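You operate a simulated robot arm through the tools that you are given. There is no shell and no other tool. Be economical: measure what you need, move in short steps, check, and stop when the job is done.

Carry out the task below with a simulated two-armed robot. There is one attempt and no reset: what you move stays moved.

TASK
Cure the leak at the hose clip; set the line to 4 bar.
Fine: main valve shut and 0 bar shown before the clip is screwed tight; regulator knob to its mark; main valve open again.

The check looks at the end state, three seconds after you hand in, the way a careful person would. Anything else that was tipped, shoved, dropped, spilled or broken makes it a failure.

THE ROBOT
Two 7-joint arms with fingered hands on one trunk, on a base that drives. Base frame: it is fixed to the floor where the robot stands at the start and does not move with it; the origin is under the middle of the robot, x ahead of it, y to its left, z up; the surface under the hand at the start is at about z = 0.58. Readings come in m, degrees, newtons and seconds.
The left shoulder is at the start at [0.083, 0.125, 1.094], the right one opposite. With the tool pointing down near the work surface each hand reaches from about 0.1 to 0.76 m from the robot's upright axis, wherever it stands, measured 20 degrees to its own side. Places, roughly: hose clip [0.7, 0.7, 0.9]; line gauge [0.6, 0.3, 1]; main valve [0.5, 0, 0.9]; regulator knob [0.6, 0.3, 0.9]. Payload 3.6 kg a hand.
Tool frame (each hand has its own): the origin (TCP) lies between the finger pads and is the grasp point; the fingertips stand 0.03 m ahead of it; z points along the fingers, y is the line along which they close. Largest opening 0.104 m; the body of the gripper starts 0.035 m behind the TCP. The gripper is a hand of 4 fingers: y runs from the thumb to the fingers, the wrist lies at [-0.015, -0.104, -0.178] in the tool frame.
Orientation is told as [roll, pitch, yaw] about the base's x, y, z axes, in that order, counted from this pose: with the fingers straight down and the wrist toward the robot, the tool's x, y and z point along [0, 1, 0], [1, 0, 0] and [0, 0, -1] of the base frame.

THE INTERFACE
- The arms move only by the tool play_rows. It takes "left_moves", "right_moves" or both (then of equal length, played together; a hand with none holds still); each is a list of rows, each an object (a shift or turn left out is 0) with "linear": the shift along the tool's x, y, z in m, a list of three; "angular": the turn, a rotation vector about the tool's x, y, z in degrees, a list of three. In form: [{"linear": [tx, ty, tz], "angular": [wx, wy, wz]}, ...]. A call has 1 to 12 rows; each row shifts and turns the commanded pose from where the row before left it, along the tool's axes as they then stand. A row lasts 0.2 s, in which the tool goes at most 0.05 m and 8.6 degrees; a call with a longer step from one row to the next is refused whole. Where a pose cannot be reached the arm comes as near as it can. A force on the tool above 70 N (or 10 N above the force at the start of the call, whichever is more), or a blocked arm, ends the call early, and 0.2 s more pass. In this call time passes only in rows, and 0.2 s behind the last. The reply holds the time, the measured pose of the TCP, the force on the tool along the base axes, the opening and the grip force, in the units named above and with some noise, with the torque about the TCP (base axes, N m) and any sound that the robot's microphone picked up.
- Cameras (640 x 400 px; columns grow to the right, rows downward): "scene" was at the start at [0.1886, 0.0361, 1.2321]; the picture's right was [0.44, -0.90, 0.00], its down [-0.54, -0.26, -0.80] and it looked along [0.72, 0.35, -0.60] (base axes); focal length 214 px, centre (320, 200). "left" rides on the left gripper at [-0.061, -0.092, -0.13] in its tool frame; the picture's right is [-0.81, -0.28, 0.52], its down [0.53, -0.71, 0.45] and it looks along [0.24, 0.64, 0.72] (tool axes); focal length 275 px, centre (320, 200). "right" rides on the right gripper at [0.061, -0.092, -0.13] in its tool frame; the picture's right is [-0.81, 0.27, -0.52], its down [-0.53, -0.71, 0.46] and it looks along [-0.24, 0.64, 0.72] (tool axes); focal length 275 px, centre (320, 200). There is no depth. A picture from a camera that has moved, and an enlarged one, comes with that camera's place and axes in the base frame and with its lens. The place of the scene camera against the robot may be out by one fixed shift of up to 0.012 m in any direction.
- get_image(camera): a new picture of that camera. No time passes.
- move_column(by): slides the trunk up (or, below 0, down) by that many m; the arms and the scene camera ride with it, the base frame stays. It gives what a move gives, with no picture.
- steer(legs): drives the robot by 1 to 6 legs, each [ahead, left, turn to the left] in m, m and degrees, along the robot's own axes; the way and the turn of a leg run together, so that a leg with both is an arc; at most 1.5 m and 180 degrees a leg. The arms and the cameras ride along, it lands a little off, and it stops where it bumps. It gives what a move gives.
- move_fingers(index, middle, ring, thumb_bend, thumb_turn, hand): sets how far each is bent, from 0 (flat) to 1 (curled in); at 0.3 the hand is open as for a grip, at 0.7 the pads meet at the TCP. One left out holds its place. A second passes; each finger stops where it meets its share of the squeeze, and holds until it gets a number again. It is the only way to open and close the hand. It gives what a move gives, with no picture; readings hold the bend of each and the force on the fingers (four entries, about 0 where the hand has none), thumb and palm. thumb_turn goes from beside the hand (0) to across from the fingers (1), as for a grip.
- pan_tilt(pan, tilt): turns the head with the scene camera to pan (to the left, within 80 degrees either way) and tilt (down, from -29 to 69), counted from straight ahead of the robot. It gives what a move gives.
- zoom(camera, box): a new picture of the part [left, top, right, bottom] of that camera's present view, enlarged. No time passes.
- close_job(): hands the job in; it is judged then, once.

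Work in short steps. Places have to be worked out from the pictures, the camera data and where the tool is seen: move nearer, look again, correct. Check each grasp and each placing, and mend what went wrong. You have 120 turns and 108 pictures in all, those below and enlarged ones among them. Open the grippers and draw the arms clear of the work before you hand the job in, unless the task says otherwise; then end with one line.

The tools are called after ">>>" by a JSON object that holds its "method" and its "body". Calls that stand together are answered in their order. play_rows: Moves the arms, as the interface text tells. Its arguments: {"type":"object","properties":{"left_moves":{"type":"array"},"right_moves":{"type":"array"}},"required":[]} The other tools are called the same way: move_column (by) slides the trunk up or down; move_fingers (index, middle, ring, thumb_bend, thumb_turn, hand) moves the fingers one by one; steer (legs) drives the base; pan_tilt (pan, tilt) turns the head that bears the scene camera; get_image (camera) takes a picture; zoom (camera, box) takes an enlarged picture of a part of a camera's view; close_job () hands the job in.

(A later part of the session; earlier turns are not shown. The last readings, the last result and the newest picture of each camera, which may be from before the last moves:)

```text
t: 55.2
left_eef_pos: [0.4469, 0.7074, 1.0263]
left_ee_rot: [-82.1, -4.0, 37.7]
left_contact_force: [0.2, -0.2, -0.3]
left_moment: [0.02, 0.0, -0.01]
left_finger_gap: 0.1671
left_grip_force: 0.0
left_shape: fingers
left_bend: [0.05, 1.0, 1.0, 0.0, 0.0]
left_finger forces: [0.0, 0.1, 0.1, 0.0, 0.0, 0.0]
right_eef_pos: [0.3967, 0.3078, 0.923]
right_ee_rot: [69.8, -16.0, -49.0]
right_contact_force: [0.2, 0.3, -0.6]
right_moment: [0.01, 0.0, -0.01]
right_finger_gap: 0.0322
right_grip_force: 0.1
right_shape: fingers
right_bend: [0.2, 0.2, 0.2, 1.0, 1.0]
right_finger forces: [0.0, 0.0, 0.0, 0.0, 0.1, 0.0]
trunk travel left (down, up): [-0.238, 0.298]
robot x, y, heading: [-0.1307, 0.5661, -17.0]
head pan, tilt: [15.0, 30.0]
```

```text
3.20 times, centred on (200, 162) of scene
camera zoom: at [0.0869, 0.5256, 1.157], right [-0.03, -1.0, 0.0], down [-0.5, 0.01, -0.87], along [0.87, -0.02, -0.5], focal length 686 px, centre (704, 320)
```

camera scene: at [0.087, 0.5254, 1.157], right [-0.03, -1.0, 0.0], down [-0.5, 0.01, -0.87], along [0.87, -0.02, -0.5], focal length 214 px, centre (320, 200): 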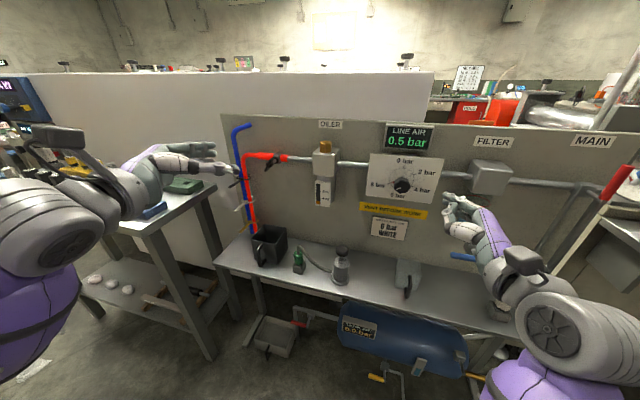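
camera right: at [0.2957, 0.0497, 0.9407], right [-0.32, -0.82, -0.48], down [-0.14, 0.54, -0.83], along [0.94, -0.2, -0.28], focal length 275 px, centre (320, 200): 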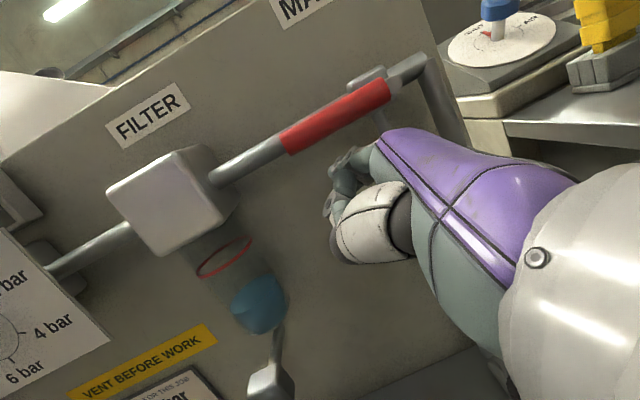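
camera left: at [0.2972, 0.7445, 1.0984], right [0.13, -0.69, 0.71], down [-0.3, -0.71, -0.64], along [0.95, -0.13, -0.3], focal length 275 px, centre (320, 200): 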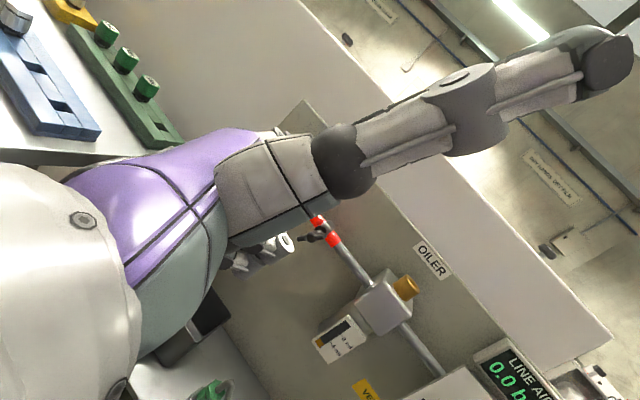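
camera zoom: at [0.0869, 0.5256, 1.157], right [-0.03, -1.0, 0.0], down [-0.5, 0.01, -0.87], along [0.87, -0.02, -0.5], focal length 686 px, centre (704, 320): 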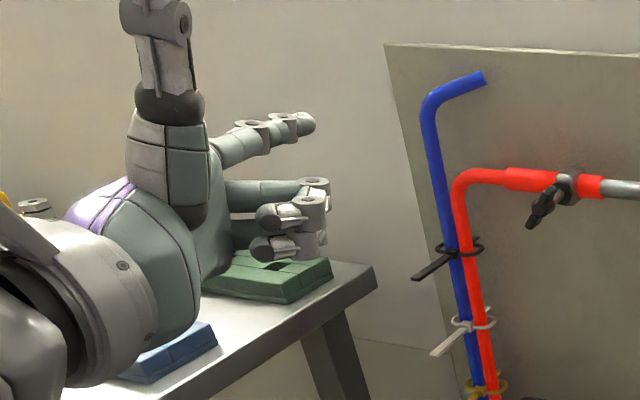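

The index finger now protrudes well. The wing's upper end leans about 32° right of vertical. I'll draw the right hand back so it can't touch the regulator when I drive ahead, and swing the left thumb part way for a better view.

>>> {"method": "play_rows", "body": {"right_moves": [{"linear": [0.001, -0.016, -0.012]}, {"linear": [0.002, -0.024, -0.018]}, {"linear": [0.002, -0.024, -0.018]}, {"linear": [0.002, -0.024, -0.018]}, {"linear": [0.001, -0.016, -0.012]}]}}

>>> {"method": "move_fingers", "body": {"hand": "left", "thumb_bend": 0.0, "thumb_turn": 0.5}}

>>> {"method": "steer", "body": {"legs": [[0.08, -0.045, 0]]}}

>>> {"method": "move_column", "body": {"by": -0.08}}

>>> {"method": "get_image", "body": {"camera": "left"}}

>>> {"method": "get_image", "body": {"camera": "scene"}}

```text
t: 56.4
left_eef_pos: [0.4469, 0.707, 1.0278]
left_ee_rot: [-82.0, -3.9, 37.7]
left_contact_force: [0.6, 0.0, -1.0]
left_moment: [-0.01, -0.01, 0.01]
left_finger_gap: 0.1672
left_grip_force: 0.1
left_shape: fingers
left_bend: [0.05, 1.0, 1.0, 0.0, 0.0]
left_finger forces: [0.0, 0.0, 0.0, 0.0, 0.0, 0.1]
right_eef_pos: [0.3355, 0.3288, 0.9064]
right_ee_rot: [69.7, -16.2, -49.0]
right_contact_force: [-0.4, -0.2, -0.4]
right_moment: [0.03, 0.0, -0.01]
right_finger_gap: 0.0324
right_grip_force: 0.0
right_shape: fingers
right_bend: [0.2, 0.2, 0.2, 1.0, 1.0]
right_finger forces: [0.0, 0.0, 0.1, 0.0, 0.1, 0.1]
right hand out of reach, approached as far as the arm can: row 3, 4, 5
trunk travel left (down, up): [-0.238, 0.298]
robot x, y, heading: [-0.1271, 0.5702, -16.5]
head pan, tilt: [15.0, 30.0]
```

```text
t: 57.4
left_eef_pos: [0.4472, 0.7071, 1.0263]
left_ee_rot: [-82.0, -3.9, 37.6]
left_contact_force: [-0.5, 0.4, -0.2]
left_moment: [-0.03, -0.01, 0.0]
left_finger_gap: 0.1609
left_grip_force: 0.1
left_shape: fingers
left_bend: [0.05, 1.0, 1.0, 0.0, 0.47]
left_finger forces: [0.0, 0.0, 0.0, 0.0, 0.1, 0.0]
right_eef_pos: [0.336, 0.3288, 0.9072]
right_ee_rot: [69.7, -16.0, -49.1]
right_contact_force: [0.5, -0.6, 0.2]
right_moment: [-0.03, 0.01, 0.02]
right_finger_gap: 0.0322
right_grip_force: 0.1
right_shape: fingers
right_bend: [0.2, 0.2, 0.2, 1.0, 1.0]
right_finger forces: [0.0, 0.0, 0.0, 0.1, 0.1, 0.0]
trunk travel left (down, up): [-0.238, 0.298]
robot x, y, heading: [-0.1257, 0.5676, -16.9]
head pan, tilt: [15.0, 30.0]
```

```text
t: 58.5
left_eef_pos: [0.5124, 0.6408, 1.0259]
left_ee_rot: [-81.9, -3.9, 37.7]
left_contact_force: [0.0, -0.6, 0.5]
left_moment: [0.02, -0.02, -0.01]
left_finger_gap: 0.1608
left_grip_force: 0.0
left_shape: fingers
left_bend: [0.05, 1.0, 1.0, 0.0, 0.47]
left_finger forces: [0.0, 0.0, 0.1, 0.0, 0.0, 0.0]
right_eef_pos: [0.4007, 0.2626, 0.9068]
right_ee_rot: [69.7, -16.0, -49.0]
right_contact_force: [0.0, 0.1, 0.7]
right_moment: [0.04, 0.03, 0.0]
right_finger_gap: 0.0322
right_grip_force: 0.0
right_shape: fingers
right_bend: [0.2, 0.2, 0.2, 1.0, 1.0]
right_finger forces: [0.0, 0.0, 0.1, 0.0, 0.0, 0.0]
trunk travel left (down, up): [-0.238, 0.298]
robot x, y, heading: [-0.0613, 0.5063, -16.7]
head pan, tilt: [15.0, 30.0]
```

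```text
t: 59.7
left_eef_pos: [0.5318, 0.6364, 0.912]
left_ee_rot: [-78.7, -1.5, 37.4]
left_contact_force: [-1.3, -0.2, -0.2]
left_moment: [0.0, 0.02, -0.02]
left_finger_gap: 0.1607
left_grip_force: 0.1
left_shape: fingers
left_bend: [0.05, 1.0, 1.0, 0.0, 0.47]
left_finger forces: [0.0, 0.0, 0.0, 0.0, 0.0, 0.0]
right_eef_pos: [0.4121, 0.2588, 0.7901]
right_ee_rot: [67.3, -12.5, -48.4]
right_contact_force: [-0.3, -0.1, -0.7]
right_moment: [0.02, -0.02, -0.01]
right_finger_gap: 0.0325
right_grip_force: 0.0
right_shape: fingers
right_bend: [0.2, 0.2, 0.2, 1.0, 1.0]
right_finger forces: [0.0, 0.1, 0.0, 0.0, 0.0, 0.1]
trunk travel left (down, up): [-0.158, 0.378]
robot x, y, heading: [-0.0653, 0.5049, -16.7]
head pan, tilt: [15.0, 30.0]
```

```text
55 pictures are left
camera left: at [0.3873, 0.6722, 0.9946], right [0.17, -0.71, 0.69], down [-0.35, -0.7, -0.63], along [0.92, -0.13, -0.36], focal length 275 px, centre (320, 200)
```

left: 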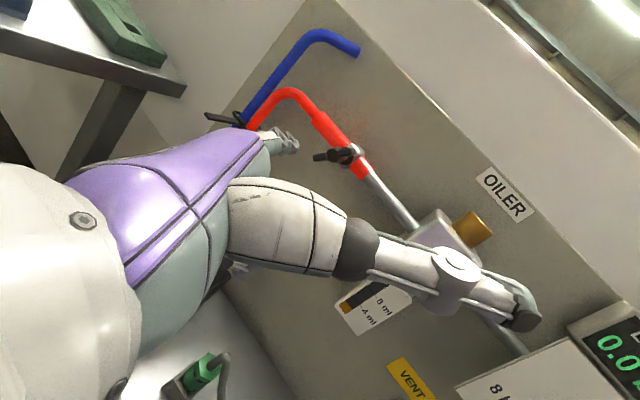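

```text
54 pictures are left
camera scene: at [0.1766, 0.4524, 1.0687], right [-0.03, -1.0, 0.0], down [-0.5, 0.01, -0.87], along [0.87, -0.02, -0.5], focal length 214 px, centre (320, 200)
```

scene: 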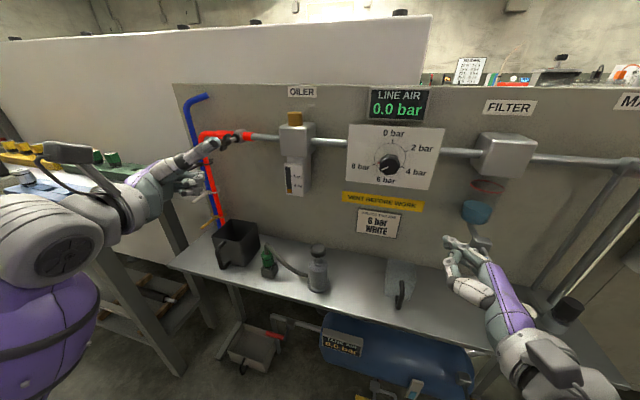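

The index finger is close to the wing screw. I'll zoom both cameras to measure the offset.

>>> {"method": "zoom", "body": {"camera": "scene", "box": [170, 100, 290, 200]}}

>>> {"method": "zoom", "body": {"camera": "left", "box": [230, 90, 390, 200]}}

```text
4.00 times, centred on (230, 150) of scene
camera zoom: at [0.1766, 0.4524, 1.0687], right [-0.03, -1.0, 0.0], down [-0.5, 0.01, -0.87], along [0.87, -0.02, -0.5], focal length 858 px, centre (680, 400)
```

zoom: 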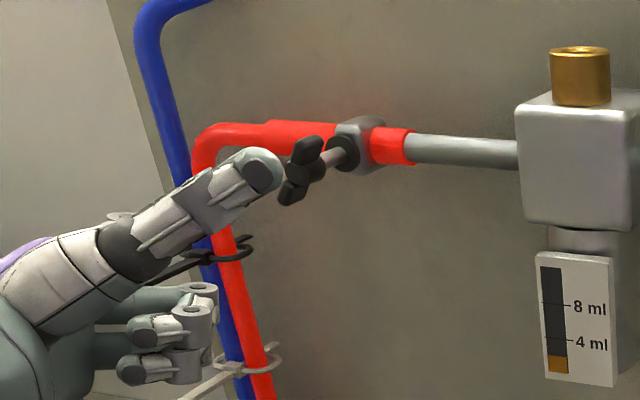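

```text
3.64 times, centred on (310, 145) of left
camera zoom: at [0.3873, 0.6722, 0.9946], right [0.17, -0.71, 0.69], down [-0.35, -0.7, -0.63], along [0.92, -0.13, -0.36], focal length 1001 px, centre (356, 400)
```

zoom: 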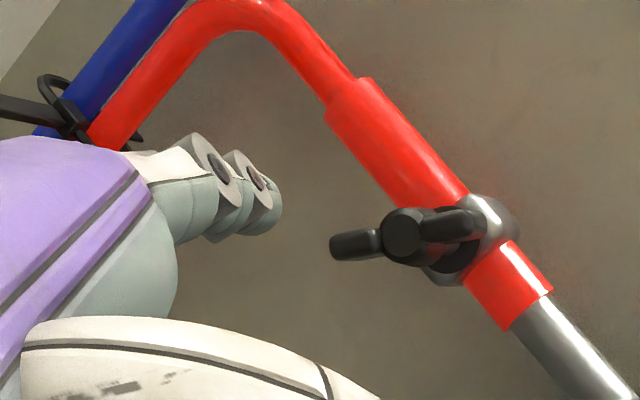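

The hub is near [0.668, 0.659, 0.931], and the index tip is roughly 6 cm in front of it and slightly left. I'll raise the tip about 2 cm and go 2.5 cm forward with the arm, then compare.

>>> {"method": "play_rows", "body": {"left_moves": [{"linear": [-0.011, 0, -0.002]}, {"linear": [-0.011, 0, -0.002]}, {"linear": [-0.002, 0.008, 0.011]}, {"linear": [-0.002, 0.008, 0.011]}]}}

>>> {"method": "zoom", "body": {"camera": "left", "box": [230, 90, 390, 200]}}

```text
t: 60.7
left_eef_pos: [0.5584, 0.628, 0.9334]
left_ee_rot: [-78.6, -1.6, 37.4]
left_contact_force: [-0.2, 0.9, -0.4]
left_moment: [0.02, -0.01, 0.03]
left_finger_gap: 0.1609
left_grip_force: 0.0
left_shape: fingers
left_bend: [0.05, 1.0, 1.0, 0.0, 0.47]
left_finger forces: [0.0, 0.1, 0.0, 0.0, 0.0, 0.0]
right_eef_pos: [0.4126, 0.2595, 0.7897]
right_ee_rot: [67.4, -12.4, -48.4]
right_contact_force: [-0.4, -0.8, 0.1]
right_moment: [-0.02, 0.02, -0.01]
right_finger_gap: 0.0317
right_grip_force: 0.0
right_shape: fingers
right_bend: [0.2, 0.2, 0.2, 1.0, 1.0]
right_finger forces: [0.0, 0.0, 0.0, 0.0, 0.0, 0.0]
trunk travel left (down, up): [-0.158, 0.378]
robot x, y, heading: [-0.0632, 0.5079, -16.7]
head pan, tilt: [15.0, 30.0]
```

```text
3.64 times, centred on (310, 145) of left
camera zoom: at [0.4137, 0.664, 1.0159], right [0.17, -0.71, 0.69], down [-0.35, -0.7, -0.63], along [0.92, -0.13, -0.37], focal length 1001 px, centre (356, 400)
```

zoom: 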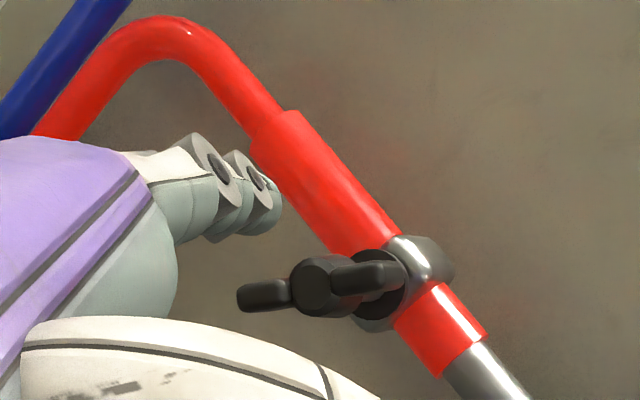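

Using two left-camera views the hub refines to [0.654, 0.658, 0.934], and the tip is about 2.6 cm short, 1.4 cm left and 1.5 cm above. I'll move up 6 mm and 2 cm forward, then look.

>>> {"method": "play_rows", "body": {"left_moves": [{"linear": [-0.006, 0, -0.001]}, {"linear": [-0.0015, 0.006, 0.008]}, {"linear": [-0.0015, 0.006, 0.008]}]}}

>>> {"method": "zoom", "body": {"camera": "left", "box": [230, 90, 390, 200]}}

>>> {"method": "zoom", "body": {"camera": "scene", "box": [190, 100, 270, 160]}}

```text
t: 61.5
left_eef_pos: [0.5774, 0.6215, 0.9408]
left_ee_rot: [-78.7, -1.5, 37.4]
left_contact_force: [0.3, 0.0, -0.2]
left_moment: [0.0, -0.01, -0.01]
left_finger_gap: 0.1606
left_grip_force: 0.2
left_shape: fingers
left_bend: [0.05, 1.0, 1.0, 0.0, 0.47]
left_finger forces: [0.1, 0.0, 0.0, 0.1, 0.0, 0.0]
right_eef_pos: [0.4123, 0.2585, 0.7893]
right_ee_rot: [67.4, -12.5, -48.4]
right_contact_force: [-0.6, 0.2, -0.4]
right_moment: [0.0, 0.0, -0.01]
right_finger_gap: 0.0323
right_grip_force: 0.0
right_shape: fingers
right_bend: [0.2, 0.2, 0.2, 1.0, 1.0]
right_finger forces: [0.1, 0.0, 0.0, 0.0, 0.1, 0.0]
trunk travel left (down, up): [-0.158, 0.378]
robot x, y, heading: [-0.065, 0.4996, -16.6]
head pan, tilt: [15.0, 30.0]
```

```text
3.64 times, centred on (310, 145) of left
camera zoom: at [0.4336, 0.6579, 1.0229], right [0.17, -0.71, 0.69], down [-0.35, -0.7, -0.63], along [0.92, -0.13, -0.36], focal length 1001 px, centre (356, 400)
```

zoom: 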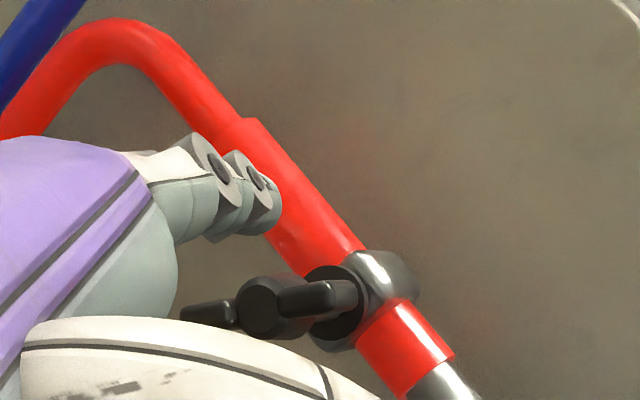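

```text
6.67 times, centred on (230, 130) of scene
camera zoom: at [0.1768, 0.4523, 1.0686], right [-0.03, -1.0, 0.0], down [-0.5, 0.01, -0.87], along [0.87, -0.02, -0.5], focal length 1430 px, centre (920, 667)
```

zoom: 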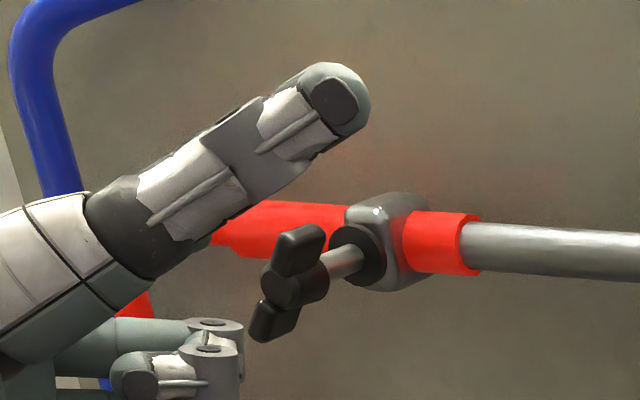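

The left view puts the tip about 2 cm above, 1.4 cm left of and just short of the hub. I go 12 mm forward and then 14 mm right, which should bring the finger against the upper wing.

>>> {"method": "play_rows", "body": {"left_moves": [{"linear": [-0.0018, 0.007, 0.0095]}, {"linear": [-0.001, -0.0057, 0.004]}, {"linear": [-0.001, -0.0057, 0.004]}]}}

>>> {"method": "zoom", "body": {"camera": "left", "box": [230, 90, 390, 200]}}

```text
t: 62.3
left_eef_pos: [0.585, 0.6035, 0.9411]
left_ee_rot: [-78.6, -1.4, 37.4]
left_contact_force: [0.1, 0.2, -0.7]
left_moment: [0.01, 0.02, 0.01]
left_finger_gap: 0.161
left_grip_force: 0.0
left_shape: fingers
left_bend: [0.05, 1.0, 1.0, 0.0, 0.47]
left_finger forces: [0.1, 0.1, 0.1, 0.1, 0.0, 0.1]
right_eef_pos: [0.4115, 0.2606, 0.7901]
right_ee_rot: [67.4, -12.4, -48.5]
right_contact_force: [-0.2, 0.1, 0.5]
right_moment: [0.02, -0.02, 0.01]
right_finger_gap: 0.032
right_grip_force: 0.0
right_shape: fingers
right_bend: [0.2, 0.2, 0.2, 1.0, 1.0]
right_finger forces: [0.1, 0.0, 0.0, 0.0, 0.0, 0.0]
trunk travel left (down, up): [-0.158, 0.378]
robot x, y, heading: [-0.0655, 0.5024, -16.9]
head pan, tilt: [15.0, 30.0]
```

```text
3.64 times, centred on (310, 145) of left
camera zoom: at [0.4407, 0.6399, 1.0234], right [0.17, -0.71, 0.69], down [-0.35, -0.7, -0.63], along [0.92, -0.13, -0.36], focal length 1001 px, centre (356, 400)
```

zoom: 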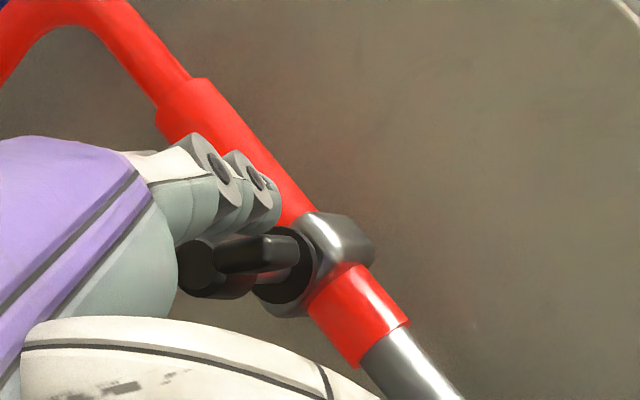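

The finger is now right above the hub, touching side ready. I'll sweep the first quarter of the clockwise circle (radius about 18 mm).

>>> {"method": "play_rows", "body": {"left_moves": [{"linear": [0.0041, -0.0074, 0.0062]}, {"linear": [0.0056, -0.0055, 0.005]}, {"linear": [0.0085, -0.0022, 0.003]}]}}

>>> {"method": "zoom", "body": {"camera": "left", "box": [230, 90, 390, 200]}}

>>> {"method": "zoom", "body": {"camera": "scene", "box": [190, 100, 270, 160]}}

```text
t: 63.1
left_eef_pos: [0.5803, 0.5869, 0.9191]
left_ee_rot: [-78.8, -1.5, 37.4]
left_contact_force: [-0.1, -0.1, 0.9]
left_moment: [0.07, -0.12, 0.05]
left_finger_gap: 0.1608
left_grip_force: 0.8
left_shape: fingers
left_bend: [0.05, 1.0, 1.0, 0.0, 0.47]
left_finger forces: [1.2, 0.0, 0.0, 0.0, 0.0, 0.0]
right_eef_pos: [0.4125, 0.2608, 0.7896]
right_ee_rot: [67.3, -12.4, -48.4]
right_contact_force: [0.0, 0.1, -0.5]
right_moment: [-0.01, -0.03, -0.01]
right_finger_gap: 0.0324
right_grip_force: 0.1
right_shape: fingers
right_bend: [0.2, 0.2, 0.2, 1.0, 1.0]
right_finger forces: [0.0, 0.1, 0.0, 0.0, 0.0, 0.0]
trunk travel left (down, up): [-0.158, 0.378]
robot x, y, heading: [-0.0671, 0.5012, -16.6]
head pan, tilt: [15.0, 30.0]
```

```text
3.64 times, centred on (310, 145) of left
camera zoom: at [0.4357, 0.623, 1.0019], right [0.17, -0.71, 0.69], down [-0.35, -0.7, -0.63], along [0.92, -0.13, -0.36], focal length 1001 px, centre (356, 400)
```

zoom: 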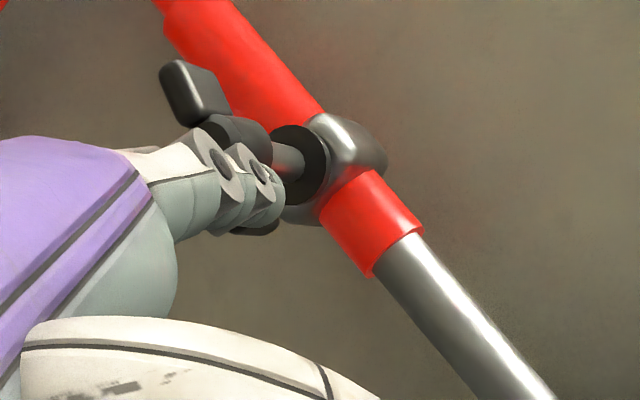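

```text
6.67 times, centred on (230, 130) of scene
camera zoom: at [0.1767, 0.4523, 1.0687], right [-0.03, -1.0, 0.0], down [-0.5, 0.01, -0.87], along [0.87, -0.02, -0.5], focal length 1430 px, centre (920, 667)
```

zoom: 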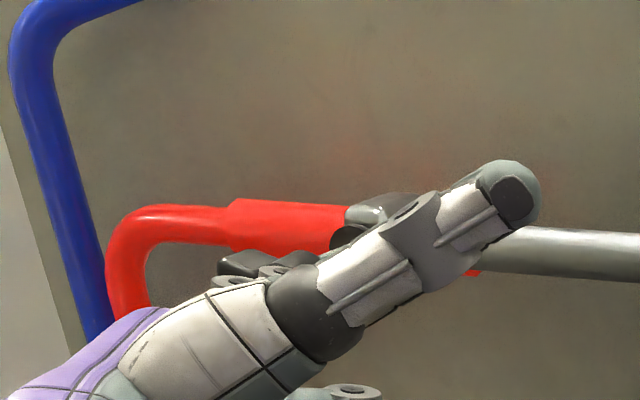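

It works: the wing followed the finger and the force is tiny. I continue the circle for the next half turn.

>>> {"method": "play_rows", "body": {"left_moves": [{"linear": [0.0091, 0.0017, 0.0003]}, {"linear": [0.0074, 0.0052, -0.0026]}, {"linear": [0.0035, 0.0072, -0.0048]}, {"linear": [-0.0011, 0.0074, -0.0056]}, {"linear": [-0.0056, 0.0056, -0.005]}, {"linear": [-0.0085, 0.0021, -0.0031]}]}}

>>> {"method": "zoom", "body": {"camera": "left", "box": [230, 90, 390, 200]}}

```text
t: 64.5
left_eef_pos: [0.5905, 0.6216, 0.9169]
left_ee_rot: [-78.6, -1.3, 37.4]
left_contact_force: [-2.5, -2.8, -9.8]
left_moment: [-0.42, 0.71, -0.17]
left_finger_gap: 0.1586
left_grip_force: 5.0
left_shape: fingers
left_bend: [0.09, 1.0, 1.0, 0.0, 0.47]
left_finger forces: [9.6, 0.0, 0.0, 0.1, 0.0, 0.0]
right_eef_pos: [0.4128, 0.2603, 0.7906]
right_ee_rot: [67.4, -12.3, -48.4]
right_contact_force: [-0.3, 0.8, 0.6]
right_moment: [-0.02, 0.01, 0.02]
right_finger_gap: 0.0321
right_grip_force: 0.1
right_shape: fingers
right_bend: [0.2, 0.2, 0.2, 1.0, 1.0]
right_finger forces: [0.0, 0.0, 0.5, 0.0, 0.0, 0.0]
trunk travel left (down, up): [-0.158, 0.378]
robot x, y, heading: [-0.0663, 0.5037, -16.5]
head pan, tilt: [15.0, 30.0]
```

```text
3.64 times, centred on (310, 145) of left
camera zoom: at [0.4467, 0.6579, 1.0011], right [0.18, -0.71, 0.69], down [-0.35, -0.69, -0.63], along [0.92, -0.13, -0.37], focal length 1001 px, centre (356, 400)
```

zoom: 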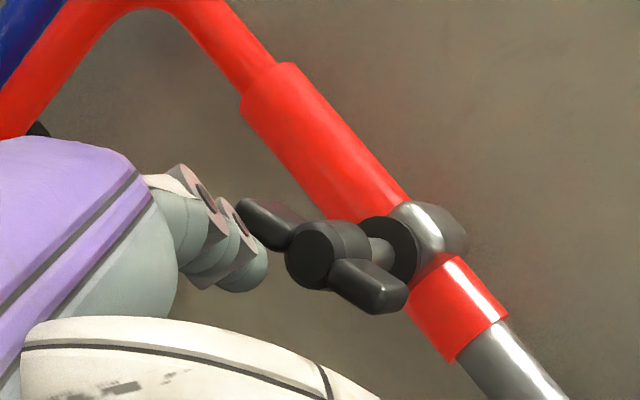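

The wing turned about 140° more, and resistance is rising (about 10 N), so the clip is getting tighter. I keep going.

>>> {"method": "play_rows", "body": {"left_moves": [{"linear": [-0.0091, -0.0017, -0.0003]}, {"linear": [-0.0074, -0.0052, 0.0026]}, {"linear": [-0.0035, -0.0072, 0.0048]}]}}

>>> {"method": "zoom", "body": {"camera": "left", "box": [230, 90, 390, 200]}}

```text
t: 65.3
left_eef_pos: [0.5861, 0.6044, 0.938]
left_ee_rot: [-78.7, -1.5, 37.5]
left_contact_force: [-0.4, 0.8, 0.4]
left_moment: [-0.03, 0.0, 0.03]
left_finger_gap: 0.161
left_grip_force: 0.1
left_shape: fingers
left_bend: [0.05, 1.0, 1.0, 0.0, 0.47]
left_finger forces: [0.0, 0.0, 0.0, 0.0, 0.1, 0.0]
right_eef_pos: [0.4122, 0.2606, 0.7906]
right_ee_rot: [67.4, -12.4, -48.4]
right_contact_force: [0.1, 1.1, 0.8]
right_moment: [0.02, 0.0, 0.03]
right_finger_gap: 0.0319
right_grip_force: 0.0
right_shape: fingers
right_bend: [0.2, 0.2, 0.2, 1.0, 1.0]
right_finger forces: [0.0, 0.0, 0.0, 0.1, 0.0, 0.0]
trunk travel left (down, up): [-0.158, 0.378]
robot x, y, heading: [-0.0647, 0.5039, -16.5]
head pan, tilt: [15.0, 30.0]
```

```text
3.64 times, centred on (310, 145) of left
camera zoom: at [0.441, 0.6407, 1.0203], right [0.17, -0.71, 0.69], down [-0.35, -0.7, -0.63], along [0.92, -0.13, -0.36], focal length 1001 px, centre (356, 400)
```

zoom: 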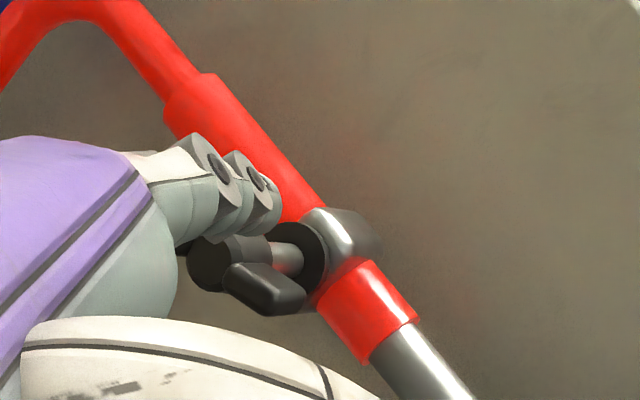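

The finger slipped past the wing, which stands at about 67°. It is now above the right-pointing wing, so I continue around to push that one down.

>>> {"method": "play_rows", "body": {"left_moves": [{"linear": [0.0011, -0.0074, 0.0056]}, {"linear": [0.0056, -0.0056, 0.005]}, {"linear": [0.0085, -0.0021, 0.0031]}]}}

>>> {"method": "zoom", "body": {"camera": "left", "box": [230, 90, 390, 200]}}

```text
t: 66.1
left_eef_pos: [0.5797, 0.5897, 0.9203]
left_ee_rot: [-78.7, -1.5, 37.4]
left_contact_force: [-1.4, 0.5, 0.5]
left_moment: [0.02, -0.08, 0.12]
left_finger_gap: 0.1611
left_grip_force: 0.6
left_shape: fingers
left_bend: [0.05, 1.0, 1.0, 0.0, 0.47]
left_finger forces: [1.2, 0.0, 0.1, 0.0, 0.1, 0.1]
right_eef_pos: [0.4124, 0.2593, 0.7909]
right_ee_rot: [67.4, -12.5, -48.4]
right_contact_force: [0.7, 0.1, 0.9]
right_moment: [0.03, -0.02, -0.05]
right_finger_gap: 0.0323
right_grip_force: 0.2
right_shape: fingers
right_bend: [0.2, 0.2, 0.2, 1.0, 1.0]
right_finger forces: [0.1, 0.1, 0.0, 0.1, 0.1, 0.0]
trunk travel left (down, up): [-0.158, 0.378]
robot x, y, heading: [-0.0646, 0.5016, -16.7]
head pan, tilt: [15.0, 30.0]
```

```text
3.64 times, centred on (310, 145) of left
camera zoom: at [0.4348, 0.6237, 1.0023], right [0.17, -0.71, 0.69], down [-0.35, -0.7, -0.63], along [0.92, -0.13, -0.36], focal length 1001 px, centre (356, 400)
```

zoom: 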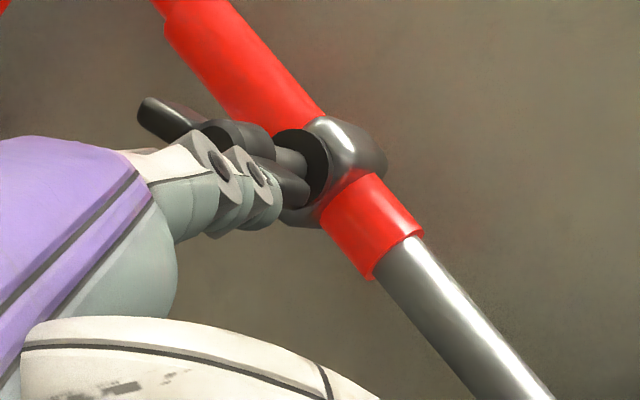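

The wing didn't move, so the finger is riding just in front of it because the screw has moved inward. I go back above the hub, in 10 mm deeper, and sweep again.

>>> {"method": "play_rows", "body": {"left_moves": [{"linear": [-0.0085, 0.0021, -0.0031]}, {"linear": [-0.0056, 0.0056, -0.005]}, {"linear": [-0.0011, 0.0074, -0.0056]}, {"linear": [-0.0015, 0.0058, 0.0079]}, {"linear": [0.0011, -0.0074, 0.0056]}, {"linear": [0.0056, -0.0056, 0.005]}, {"linear": [0.0085, -0.0021, 0.0031]}]}}

>>> {"method": "zoom", "body": {"camera": "left", "box": [230, 90, 390, 200]}}

```text
t: 67.7
left_eef_pos: [0.5879, 0.5852, 0.921]
left_ee_rot: [-78.8, -1.7, 37.6]
left_contact_force: [1.4, 1.4, 7.4]
left_moment: [0.4, -0.54, 0.07]
left_finger_gap: 0.1615
left_grip_force: 3.9
left_shape: fingers
left_bend: [0.02, 1.0, 1.0, 0.0, 0.47]
left_finger forces: [8.4, 0.0, 0.0, 0.1, 0.0, 0.0]
right_eef_pos: [0.412, 0.2593, 0.7906]
right_ee_rot: [67.4, -12.4, -48.4]
right_contact_force: [-0.3, 0.3, 0.2]
right_moment: [-0.01, -0.01, -0.02]
right_finger_gap: 0.0324
right_grip_force: 0.0
right_shape: fingers
right_bend: [0.2, 0.2, 0.2, 1.0, 1.0]
right_finger forces: [0.0, 0.0, 0.1, 0.1, 0.0, 0.0]
trunk travel left (down, up): [-0.158, 0.378]
robot x, y, heading: [-0.0674, 0.5041, -16.7]
head pan, tilt: [15.0, 30.0]
```

```text
3.64 times, centred on (310, 145) of left
camera zoom: at [0.443, 0.6211, 1.0028], right [0.17, -0.71, 0.69], down [-0.34, -0.7, -0.63], along [0.92, -0.13, -0.36], focal length 1001 px, centre (356, 400)
```

zoom: 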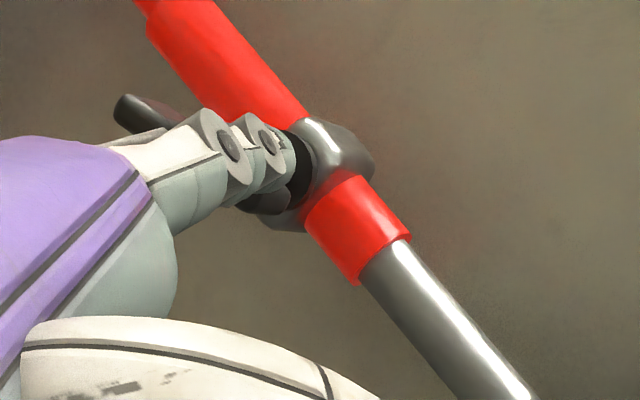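

The wing has moved to about 76° with growing resistance. I push further down along the circle.

>>> {"method": "play_rows", "body": {"left_moves": [{"linear": [0.0091, 0.0017, 0.0003]}, {"linear": [0.0074, 0.0052, -0.0026]}]}}

>>> {"method": "zoom", "body": {"camera": "left", "box": [230, 90, 390, 200]}}

```text
t: 68.3
left_eef_pos: [0.5899, 0.5936, 0.9052]
left_ee_rot: [-78.7, -1.6, 37.4]
left_contact_force: [-2.7, -0.7, 8.5]
left_moment: [0.46, -0.72, 0.03]
left_finger_gap: 0.1515
left_grip_force: 3.7
left_shape: fingers
left_bend: [0.04, 1.0, 1.0, 0.0, 0.47]
left_finger forces: [8.5, 0.0, 0.0, 0.0, 0.1, 0.0]
right_eef_pos: [0.4115, 0.2595, 0.7898]
right_ee_rot: [67.4, -12.6, -48.5]
right_contact_force: [-0.4, 0.0, -0.2]
right_moment: [-0.01, 0.01, -0.03]
right_finger_gap: 0.0322
right_grip_force: 0.0
right_shape: fingers
right_bend: [0.2, 0.2, 0.2, 1.0, 1.0]
right_finger forces: [0.0, 0.0, 0.1, 0.1, 0.1, 0.0]
trunk travel left (down, up): [-0.158, 0.378]
robot x, y, heading: [-0.0656, 0.5029, -16.6]
head pan, tilt: [15.0, 30.0]
```

```text
3.64 times, centred on (310, 145) of left
camera zoom: at [0.4454, 0.6298, 0.9869], right [0.17, -0.71, 0.69], down [-0.35, -0.69, -0.63], along [0.92, -0.13, -0.36], focal length 1001 px, centre (356, 400)
```

zoom: 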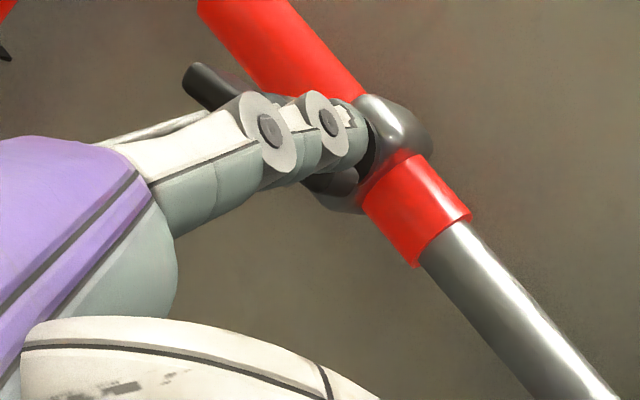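

The wing stalls at about 76° because the lone index finger gives sideways at about 8 N. I need a stiffer tool, so I'll pull back, return the left hand to fingers-down, and press the right wing down with a thumb-and-middle pinch.

>>> {"method": "play_rows", "body": {"left_moves": [{"linear": [-0.009, -0.005, 0.003]}, {"linear": [-0.005, -0.01, -0.014]}, {"linear": [0.005, -0.018, -0.024]}, {"linear": [0.006, -0.023, -0.031]}, {"linear": [0.006, -0.023, -0.031]}, {"linear": [-0.03, 0, -0.006]}, {"linear": [-0.03, 0, -0.006]}]}}

>>> {"method": "play_rows", "body": {"left_moves": [{"angular": [2.5, 4.5, 2.5]}, {"angular": [3.3, 5.8, 3.3]}, {"angular": [3.3, 5.8, 3.3]}, {"angular": [3.3, 5.8, 3.3]}, {"angular": [3.3, 5.8, 3.3]}, {"angular": [3.3, 5.8, 3.3]}, {"angular": [3.3, 5.8, 3.3]}, {"angular": [3.3, 5.8, 3.3]}, {"angular": [3.3, 5.8, 3.3]}, {"angular": [3.3, 5.8, 3.3]}, {"angular": [3.3, 5.8, 3.3]}]}}

>>> {"method": "move_fingers", "body": {"hand": "left", "index": 1.0, "middle": 0.7, "ring": 1.0, "thumb_bend": 0.7, "thumb_turn": 1.0}}

>>> {"method": "get_image", "body": {"camera": "scene"}}

>>> {"method": "get_image", "body": {"camera": "left"}}

```text
t: 69.9
left_eef_pos: [0.5312, 0.6221, 0.982]
left_ee_rot: [-78.6, -1.5, 37.4]
left_contact_force: [0.9, -0.1, -0.2]
left_moment: [0.0, -0.02, 0.0]
left_finger_gap: 0.1609
left_grip_force: 0.1
left_shape: fingers
left_bend: [0.05, 1.0, 1.0, 0.0, 0.47]
left_finger forces: [0.1, 0.1, 0.1, 0.1, 0.0, 0.0]
left hand out of reach, approached as far as the arm can: row 4, 5
right_eef_pos: [0.4127, 0.26, 0.7903]
right_ee_rot: [67.4, -12.4, -48.5]
right_contact_force: [0.1, 0.0, 0.2]
right_moment: [-0.03, 0.0, -0.02]
right_finger_gap: 0.0323
right_grip_force: 0.0
right_shape: fingers
right_bend: [0.2, 0.2, 0.2, 1.0, 1.0]
right_finger forces: [0.0, 0.0, 0.0, 0.0, 0.0, 0.1]
trunk travel left (down, up): [-0.158, 0.378]
robot x, y, heading: [-0.0639, 0.5011, -16.4]
head pan, tilt: [15.0, 30.0]
```

```text
t: 72.3
left_eef_pos: [0.5335, 0.6236, 0.9814]
left_ee_rot: [-10.8, -1.2, -10.2]
left_contact_force: [-0.3, 0.5, -1.4]
left_moment: [-0.03, -0.03, 0.01]
left_finger_gap: 0.1608
left_grip_force: 0.1
left_shape: fingers
left_bend: [0.05, 1.0, 1.0, 0.0, 0.47]
left_finger forces: [0.0, 0.0, 0.1, 0.1, 0.1, 0.0]
right_eef_pos: [0.4122, 0.2599, 0.7905]
right_ee_rot: [67.3, -12.4, -48.4]
right_contact_force: [-0.6, 0.3, 0.3]
right_moment: [0.01, 0.01, -0.02]
right_finger_gap: 0.0323
right_grip_force: 0.1
right_shape: fingers
right_bend: [0.2, 0.2, 0.2, 1.0, 1.0]
right_finger forces: [0.0, 0.1, 0.1, 0.0, 0.1, 0.0]
trunk travel left (down, up): [-0.158, 0.378]
robot x, y, heading: [-0.0646, 0.5011, -16.6]
head pan, tilt: [15.0, 30.0]
```

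```text
t: 73.3
left_eef_pos: [0.5327, 0.6239, 0.9821]
left_ee_rot: [-10.9, -1.3, -10.2]
left_contact_force: [0.0, 0.0, -0.1]
left_moment: [0.01, 0.01, -0.01]
left_finger_gap: 0.0022
left_grip_force: 0.0
left_shape: fingers
left_bend: [0.79, 0.7, 1.0, 0.66, 1.0]
left_finger forces: [0.0, 0.1, 0.1, 0.0, 0.1, 0.0]
right_eef_pos: [0.4128, 0.261, 0.7895]
right_ee_rot: [67.4, -12.4, -48.3]
right_contact_force: [0.1, -0.1, 0.1]
right_moment: [0.01, -0.01, -0.01]
right_finger_gap: 0.0322
right_grip_force: 0.0
right_shape: fingers
right_bend: [0.2, 0.2, 0.2, 1.0, 1.0]
right_finger forces: [0.1, 0.0, 0.0, 0.1, 0.0, 0.0]
trunk travel left (down, up): [-0.158, 0.378]
robot x, y, heading: [-0.0677, 0.5034, -16.8]
head pan, tilt: [15.0, 30.0]
```

```text
40 pictures are left
camera scene: at [0.1768, 0.4523, 1.0687], right [-0.03, -1.0, 0.0], down [-0.5, 0.01, -0.87], along [0.87, -0.02, -0.5], focal length 214 px, centre (320, 200)
```

scene: 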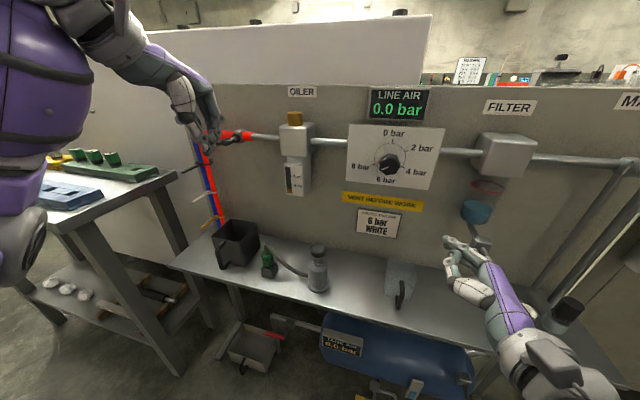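

```text
39 pictures are left
camera left: at [0.4348, 0.6063, 1.1194], right [-0.42, -0.83, -0.36], down [-0.61, 0.55, -0.56], along [0.67, -0.02, -0.74], focal length 275 px, centre (320, 200)
```

left: 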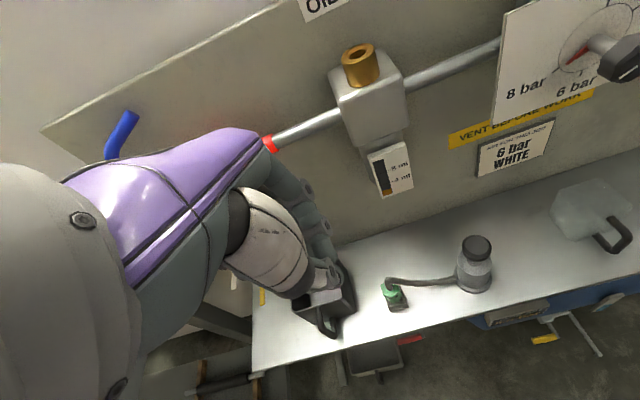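

The hand is back to fingers-down. I place the pinch tip above the right wing, about 2 cm over it, and then check.

>>> {"method": "play_rows", "body": {"left_moves": [{"linear": [0.002, 0.006, -0.026]}, {"linear": [0.01, 0.028, 0]}, {"linear": [0.01, 0.028, 0]}, {"linear": [0.01, 0.028, 0]}, {"linear": [0.01, 0.027, 0]}]}}

>>> {"method": "zoom", "body": {"camera": "scene", "box": [190, 90, 270, 150]}}

>>> {"method": "get_image", "body": {"camera": "left"}}

```text
t: 74.5
left_eef_pos: [0.6571, 0.6485, 1.0023]
left_ee_rot: [-10.9, -1.3, -10.1]
left_contact_force: [-0.5, 0.4, -0.2]
left_moment: [0.03, -0.01, -0.03]
left_finger_gap: 0.0041
left_grip_force: 0.1
left_shape: fingers
left_bend: [0.8, 0.7, 1.0, 0.66, 1.0]
left_finger forces: [0.1, 0.1, 0.1, 0.0, 0.0, 0.0]
right_eef_pos: [0.4128, 0.2599, 0.79]
right_ee_rot: [67.4, -12.4, -48.4]
right_contact_force: [0.1, -0.3, 0.5]
right_moment: [0.01, 0.02, 0.01]
right_finger_gap: 0.0323
right_grip_force: 0.0
right_shape: fingers
right_bend: [0.2, 0.2, 0.2, 1.0, 1.0]
right_finger forces: [0.1, 0.0, 0.0, 0.0, 0.0, 0.0]
trunk travel left (down, up): [-0.158, 0.378]
robot x, y, heading: [-0.0665, 0.5058, -16.5]
head pan, tilt: [15.0, 30.0]
```

```text
6.67 times, centred on (230, 120) of scene
camera zoom: at [0.1769, 0.4523, 1.0686], right [-0.03, -1.0, 0.0], down [-0.5, 0.01, -0.87], along [0.87, -0.02, -0.5], focal length 1430 px, centre (920, 733)
```

zoom: 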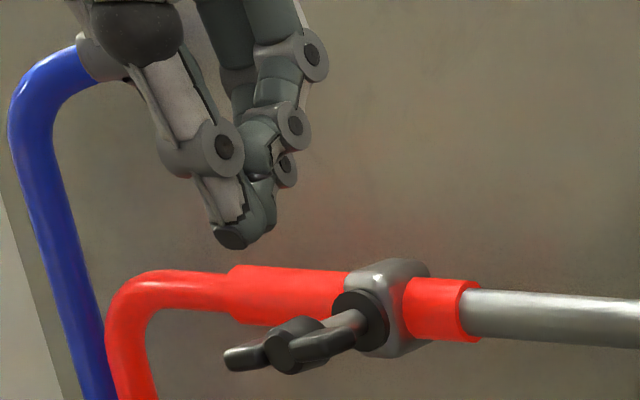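

```text
37 pictures are left
camera left: at [0.5578, 0.6319, 1.1395], right [-0.42, -0.83, -0.36], down [-0.61, 0.55, -0.56], along [0.67, -0.02, -0.74], focal length 275 px, centre (320, 200)
```

left: 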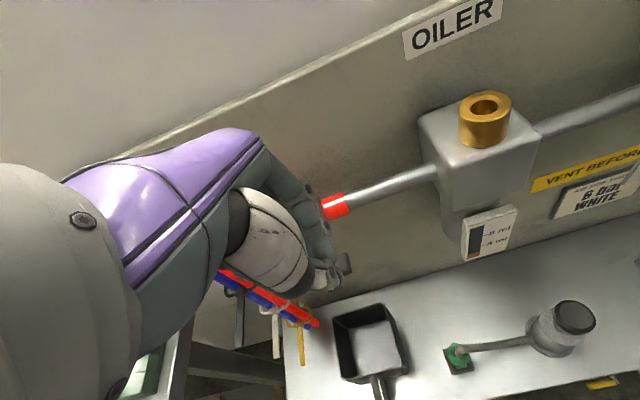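

From both views the pinch tip is really about 2 cm left of where I aimed, at roughly [0.657, 0.668, 0.972]. I shift 22 mm right, then press down in small steps.

>>> {"method": "play_rows", "body": {"left_moves": [{"linear": [-0.0224, 0.002, 0.0046]}, {"linear": [0.0037, -0.0005, 0.0194]}, {"linear": [0.002, -0.0002, 0.0097]}]}}

>>> {"method": "zoom", "body": {"camera": "scene", "box": [190, 90, 270, 150]}}

```text
t: 75.3
left_eef_pos: [0.654, 0.6238, 0.9731]
left_ee_rot: [-11.0, -1.3, -10.1]
left_contact_force: [-0.1, 0.6, 1.3]
left_moment: [0.0, -0.01, 0.02]
left_finger_gap: 0.0047
left_grip_force: 0.1
left_shape: fingers
left_bend: [0.8, 0.7, 1.0, 0.66, 1.0]
left_finger forces: [0.0, 0.1, 0.0, 0.1, 0.0, 0.0]
right_eef_pos: [0.412, 0.2598, 0.79]
right_ee_rot: [67.3, -12.4, -48.4]
right_contact_force: [-0.5, -0.3, -0.4]
right_moment: [-0.01, -0.01, 0.01]
right_finger_gap: 0.032
right_grip_force: 0.1
right_shape: fingers
right_bend: [0.2, 0.2, 0.2, 1.0, 1.0]
right_finger forces: [0.0, 0.0, 0.0, 0.0, 0.1, 0.0]
trunk travel left (down, up): [-0.158, 0.378]
robot x, y, heading: [-0.0647, 0.5008, -16.6]
head pan, tilt: [15.0, 30.0]
```

```text
6.67 times, centred on (230, 120) of scene
camera zoom: at [0.1768, 0.4524, 1.0687], right [-0.03, -1.0, 0.0], down [-0.5, 0.01, -0.87], along [0.87, -0.02, -0.5], focal length 1430 px, centre (920, 733)
```

zoom: 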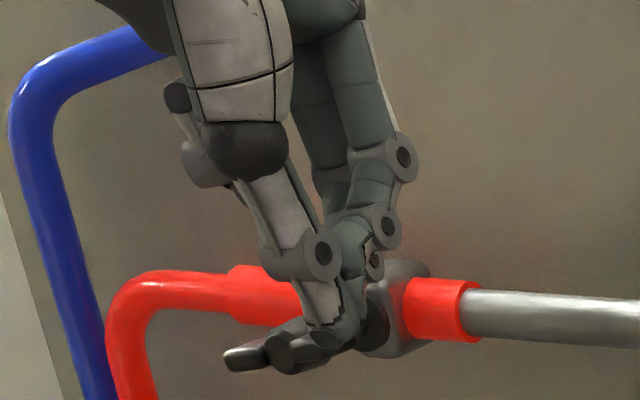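

The tip is right over the right wing. I press down now.

>>> {"method": "play_rows", "body": {"left_moves": [{"linear": [0.0013, -0.0002, 0.0068]}, {"linear": [0.0013, -0.0002, 0.0068]}, {"linear": [0.0013, -0.0002, 0.0068]}]}}

>>> {"method": "zoom", "body": {"camera": "scene", "box": [190, 90, 270, 150]}}

```text
t: 76.1
left_eef_pos: [0.653, 0.6243, 0.9553]
left_ee_rot: [-11.0, -1.7, -10.3]
left_contact_force: [-1.0, -6.1, 10.8]
left_moment: [-0.03, -0.31, -0.13]
left_finger_gap: 0.0059
left_grip_force: 6.7
left_shape: fingers
left_bend: [0.81, 0.71, 1.0, 0.65, 1.0]
left_finger forces: [0.1, 13.5, 0.0, 0.1, 0.0, 0.0]
right_eef_pos: [0.4107, 0.2587, 0.79]
right_ee_rot: [67.3, -12.5, -48.5]
right_contact_force: [-1.0, 0.0, 0.2]
right_moment: [-0.02, 0.0, 0.0]
right_finger_gap: 0.0324
right_grip_force: 0.0
right_shape: fingers
right_bend: [0.2, 0.2, 0.2, 1.0, 1.0]
right_finger forces: [0.1, 0.0, 0.1, 0.0, 0.1, 0.1]
trunk travel left (down, up): [-0.158, 0.378]
robot x, y, heading: [-0.0641, 0.5021, -16.6]
head pan, tilt: [15.0, 30.0]
```

```text
6.67 times, centred on (230, 120) of scene
camera zoom: at [0.1757, 0.4513, 1.069], right [-0.03, -1.0, 0.0], down [-0.5, 0.01, -0.87], along [0.87, -0.02, -0.5], focal length 1430 px, centre (920, 733)
```

zoom: 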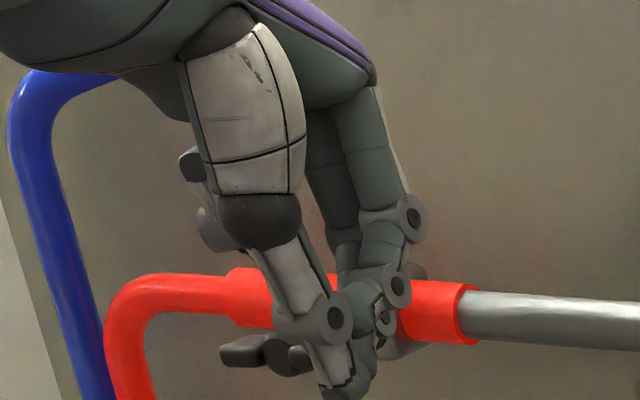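

The wing is turning again (its left end is rising) under about 12 N. I keep pressing down.

>>> {"method": "play_rows", "body": {"left_moves": [{"linear": [0.0013, -0.0002, 0.0068]}, {"linear": [0.0013, -0.0002, 0.0068]}]}}

>>> {"method": "zoom", "body": {"camera": "scene", "box": [190, 100, 270, 160]}}

```text
t: 76.7
left_eef_pos: [0.655, 0.6277, 0.9351]
left_ee_rot: [-10.7, -0.8, -9.8]
left_contact_force: [1.9, -2.7, -0.6]
left_moment: [-0.05, 0.0, -0.07]
left_finger_gap: 0.0066
left_grip_force: 1.2
left_shape: fingers
left_bend: [0.81, 0.68, 1.0, 0.65, 1.0]
left_finger forces: [0.0, 3.0, 0.1, 0.0, 0.1, 0.0]
right_eef_pos: [0.4121, 0.2593, 0.7896]
right_ee_rot: [67.4, -12.3, -48.4]
right_contact_force: [0.3, -0.1, 0.7]
right_moment: [0.01, 0.0, 0.0]
right_finger_gap: 0.0323
right_grip_force: 0.2
right_shape: fingers
right_bend: [0.2, 0.2, 0.2, 1.0, 1.0]
right_finger forces: [0.0, 0.1, 0.2, 0.1, 0.1, 0.0]
trunk travel left (down, up): [-0.158, 0.378]
robot x, y, heading: [-0.0663, 0.5009, -16.6]
head pan, tilt: [15.0, 30.0]
```

```text
6.67 times, centred on (230, 130) of scene
camera zoom: at [0.1772, 0.452, 1.0683], right [-0.03, -1.0, 0.0], down [-0.5, 0.01, -0.87], along [0.87, -0.02, -0.5], focal length 1430 px, centre (920, 667)
```

zoom: 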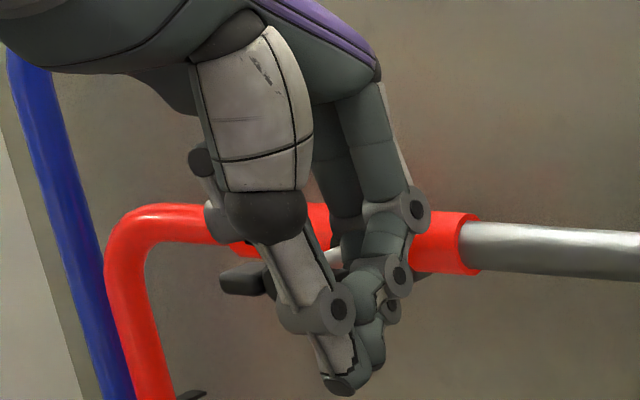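

The tip slipped off the wing's end with the wing now at about 97°. I'll lift, shift 7 mm toward the hub and press again.

>>> {"method": "play_rows", "body": {"left_moves": [{"linear": [-0.0073, 0.001, -0.039]}, {"linear": [0.0075, 0.0008, -0.0013]}, {"linear": [0.0018, -0.0002, 0.0097]}, {"linear": [0.0013, -0.0002, 0.0068]}, {"linear": [0.0013, -0.0002, 0.0068]}]}}

>>> {"method": "zoom", "body": {"camera": "scene", "box": [190, 100, 270, 160]}}

```text
t: 77.9
left_eef_pos: [0.6554, 0.6274, 0.957]
left_ee_rot: [-11.0, -1.5, -10.6]
left_contact_force: [-3.3, -21.9, 15.3]
left_moment: [-0.27, -0.26, -0.4]
left_finger_gap: 0.008
left_grip_force: 12.3
left_shape: fingers
left_bend: [0.82, 0.71, 1.0, 0.65, 1.0]
left_finger forces: [0.0, 26.6, 0.1, 0.1, 0.1, 0.0]
right_eef_pos: [0.4113, 0.2581, 0.791]
right_ee_rot: [67.5, -12.2, -48.6]
right_contact_force: [0.5, 0.5, 0.0]
right_moment: [-0.02, -0.01, 0.08]
right_finger_gap: 0.0324
right_grip_force: 0.2
right_shape: fingers
right_bend: [0.2, 0.2, 0.2, 1.0, 1.0]
right_finger forces: [0.0, 0.0, 0.8, 0.0, 0.1, 0.1]
trunk travel left (down, up): [-0.158, 0.378]
robot x, y, heading: [-0.063, 0.5013, -16.8]
head pan, tilt: [15.0, 30.0]
```

```text
6.67 times, centred on (230, 130) of scene
camera zoom: at [0.175, 0.4495, 1.0691], right [-0.03, -1.0, 0.0], down [-0.5, 0.02, -0.87], along [0.87, -0.02, -0.5], focal length 1430 px, centre (920, 667)
```

zoom: 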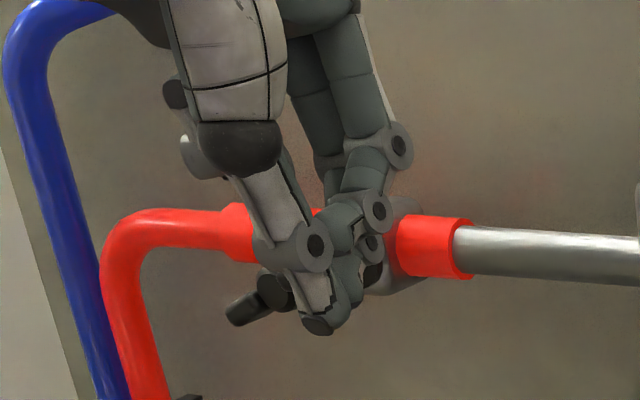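

The lift dragged the wing back to about 75°, so from now on I'll pull out toward the robot before lifting. I shift slightly right and press again in small steps.

>>> {"method": "play_rows", "body": {"left_moves": [{"linear": [-0.0025, 0, -0.001]}, {"linear": [0.0008, -0.0002, 0.004]}, {"linear": [0.0008, -0.0002, 0.004]}, {"linear": [0.0008, -0.0002, 0.004]}]}}

>>> {"method": "zoom", "body": {"camera": "scene", "box": [190, 100, 270, 160]}}

```text
t: 78.9
left_eef_pos: [0.653, 0.6268, 0.9435]
left_ee_rot: [-10.9, -1.3, -10.5]
left_contact_force: [-1.7, -27.2, 11.1]
left_moment: [-0.35, -0.23, -0.57]
left_finger_gap: 0.0097
left_grip_force: 13.1
left_shape: fingers
left_bend: [0.83, 0.68, 1.0, 0.65, 1.0]
left_finger forces: [0.0, 26.3, 0.1, 0.0, 0.1, 0.0]
right_eef_pos: [0.4113, 0.2569, 0.7907]
right_ee_rot: [67.5, -12.4, -48.4]
right_contact_force: [0.3, 1.7, 0.9]
right_moment: [-0.06, -0.02, 0.03]
right_finger_gap: 0.0321
right_grip_force: 0.4
right_shape: fingers
right_bend: [0.2, 0.2, 0.2, 1.0, 1.0]
right_finger forces: [0.0, 0.1, 1.1, 0.0, 0.1, 0.1]
trunk travel left (down, up): [-0.158, 0.378]
robot x, y, heading: [-0.0642, 0.5017, -16.7]
head pan, tilt: [15.0, 30.0]
```

```text
6.67 times, centred on (230, 130) of scene
camera zoom: at [0.1755, 0.4495, 1.0688], right [-0.03, -1.0, 0.0], down [-0.5, 0.02, -0.87], along [0.87, -0.02, -0.5], focal length 1430 px, centre (920, 667)
```

zoom: 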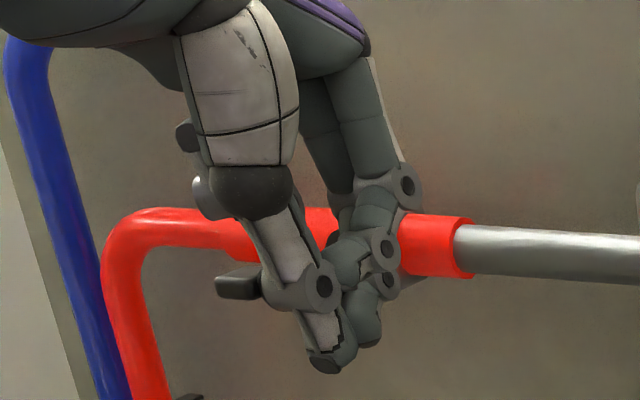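

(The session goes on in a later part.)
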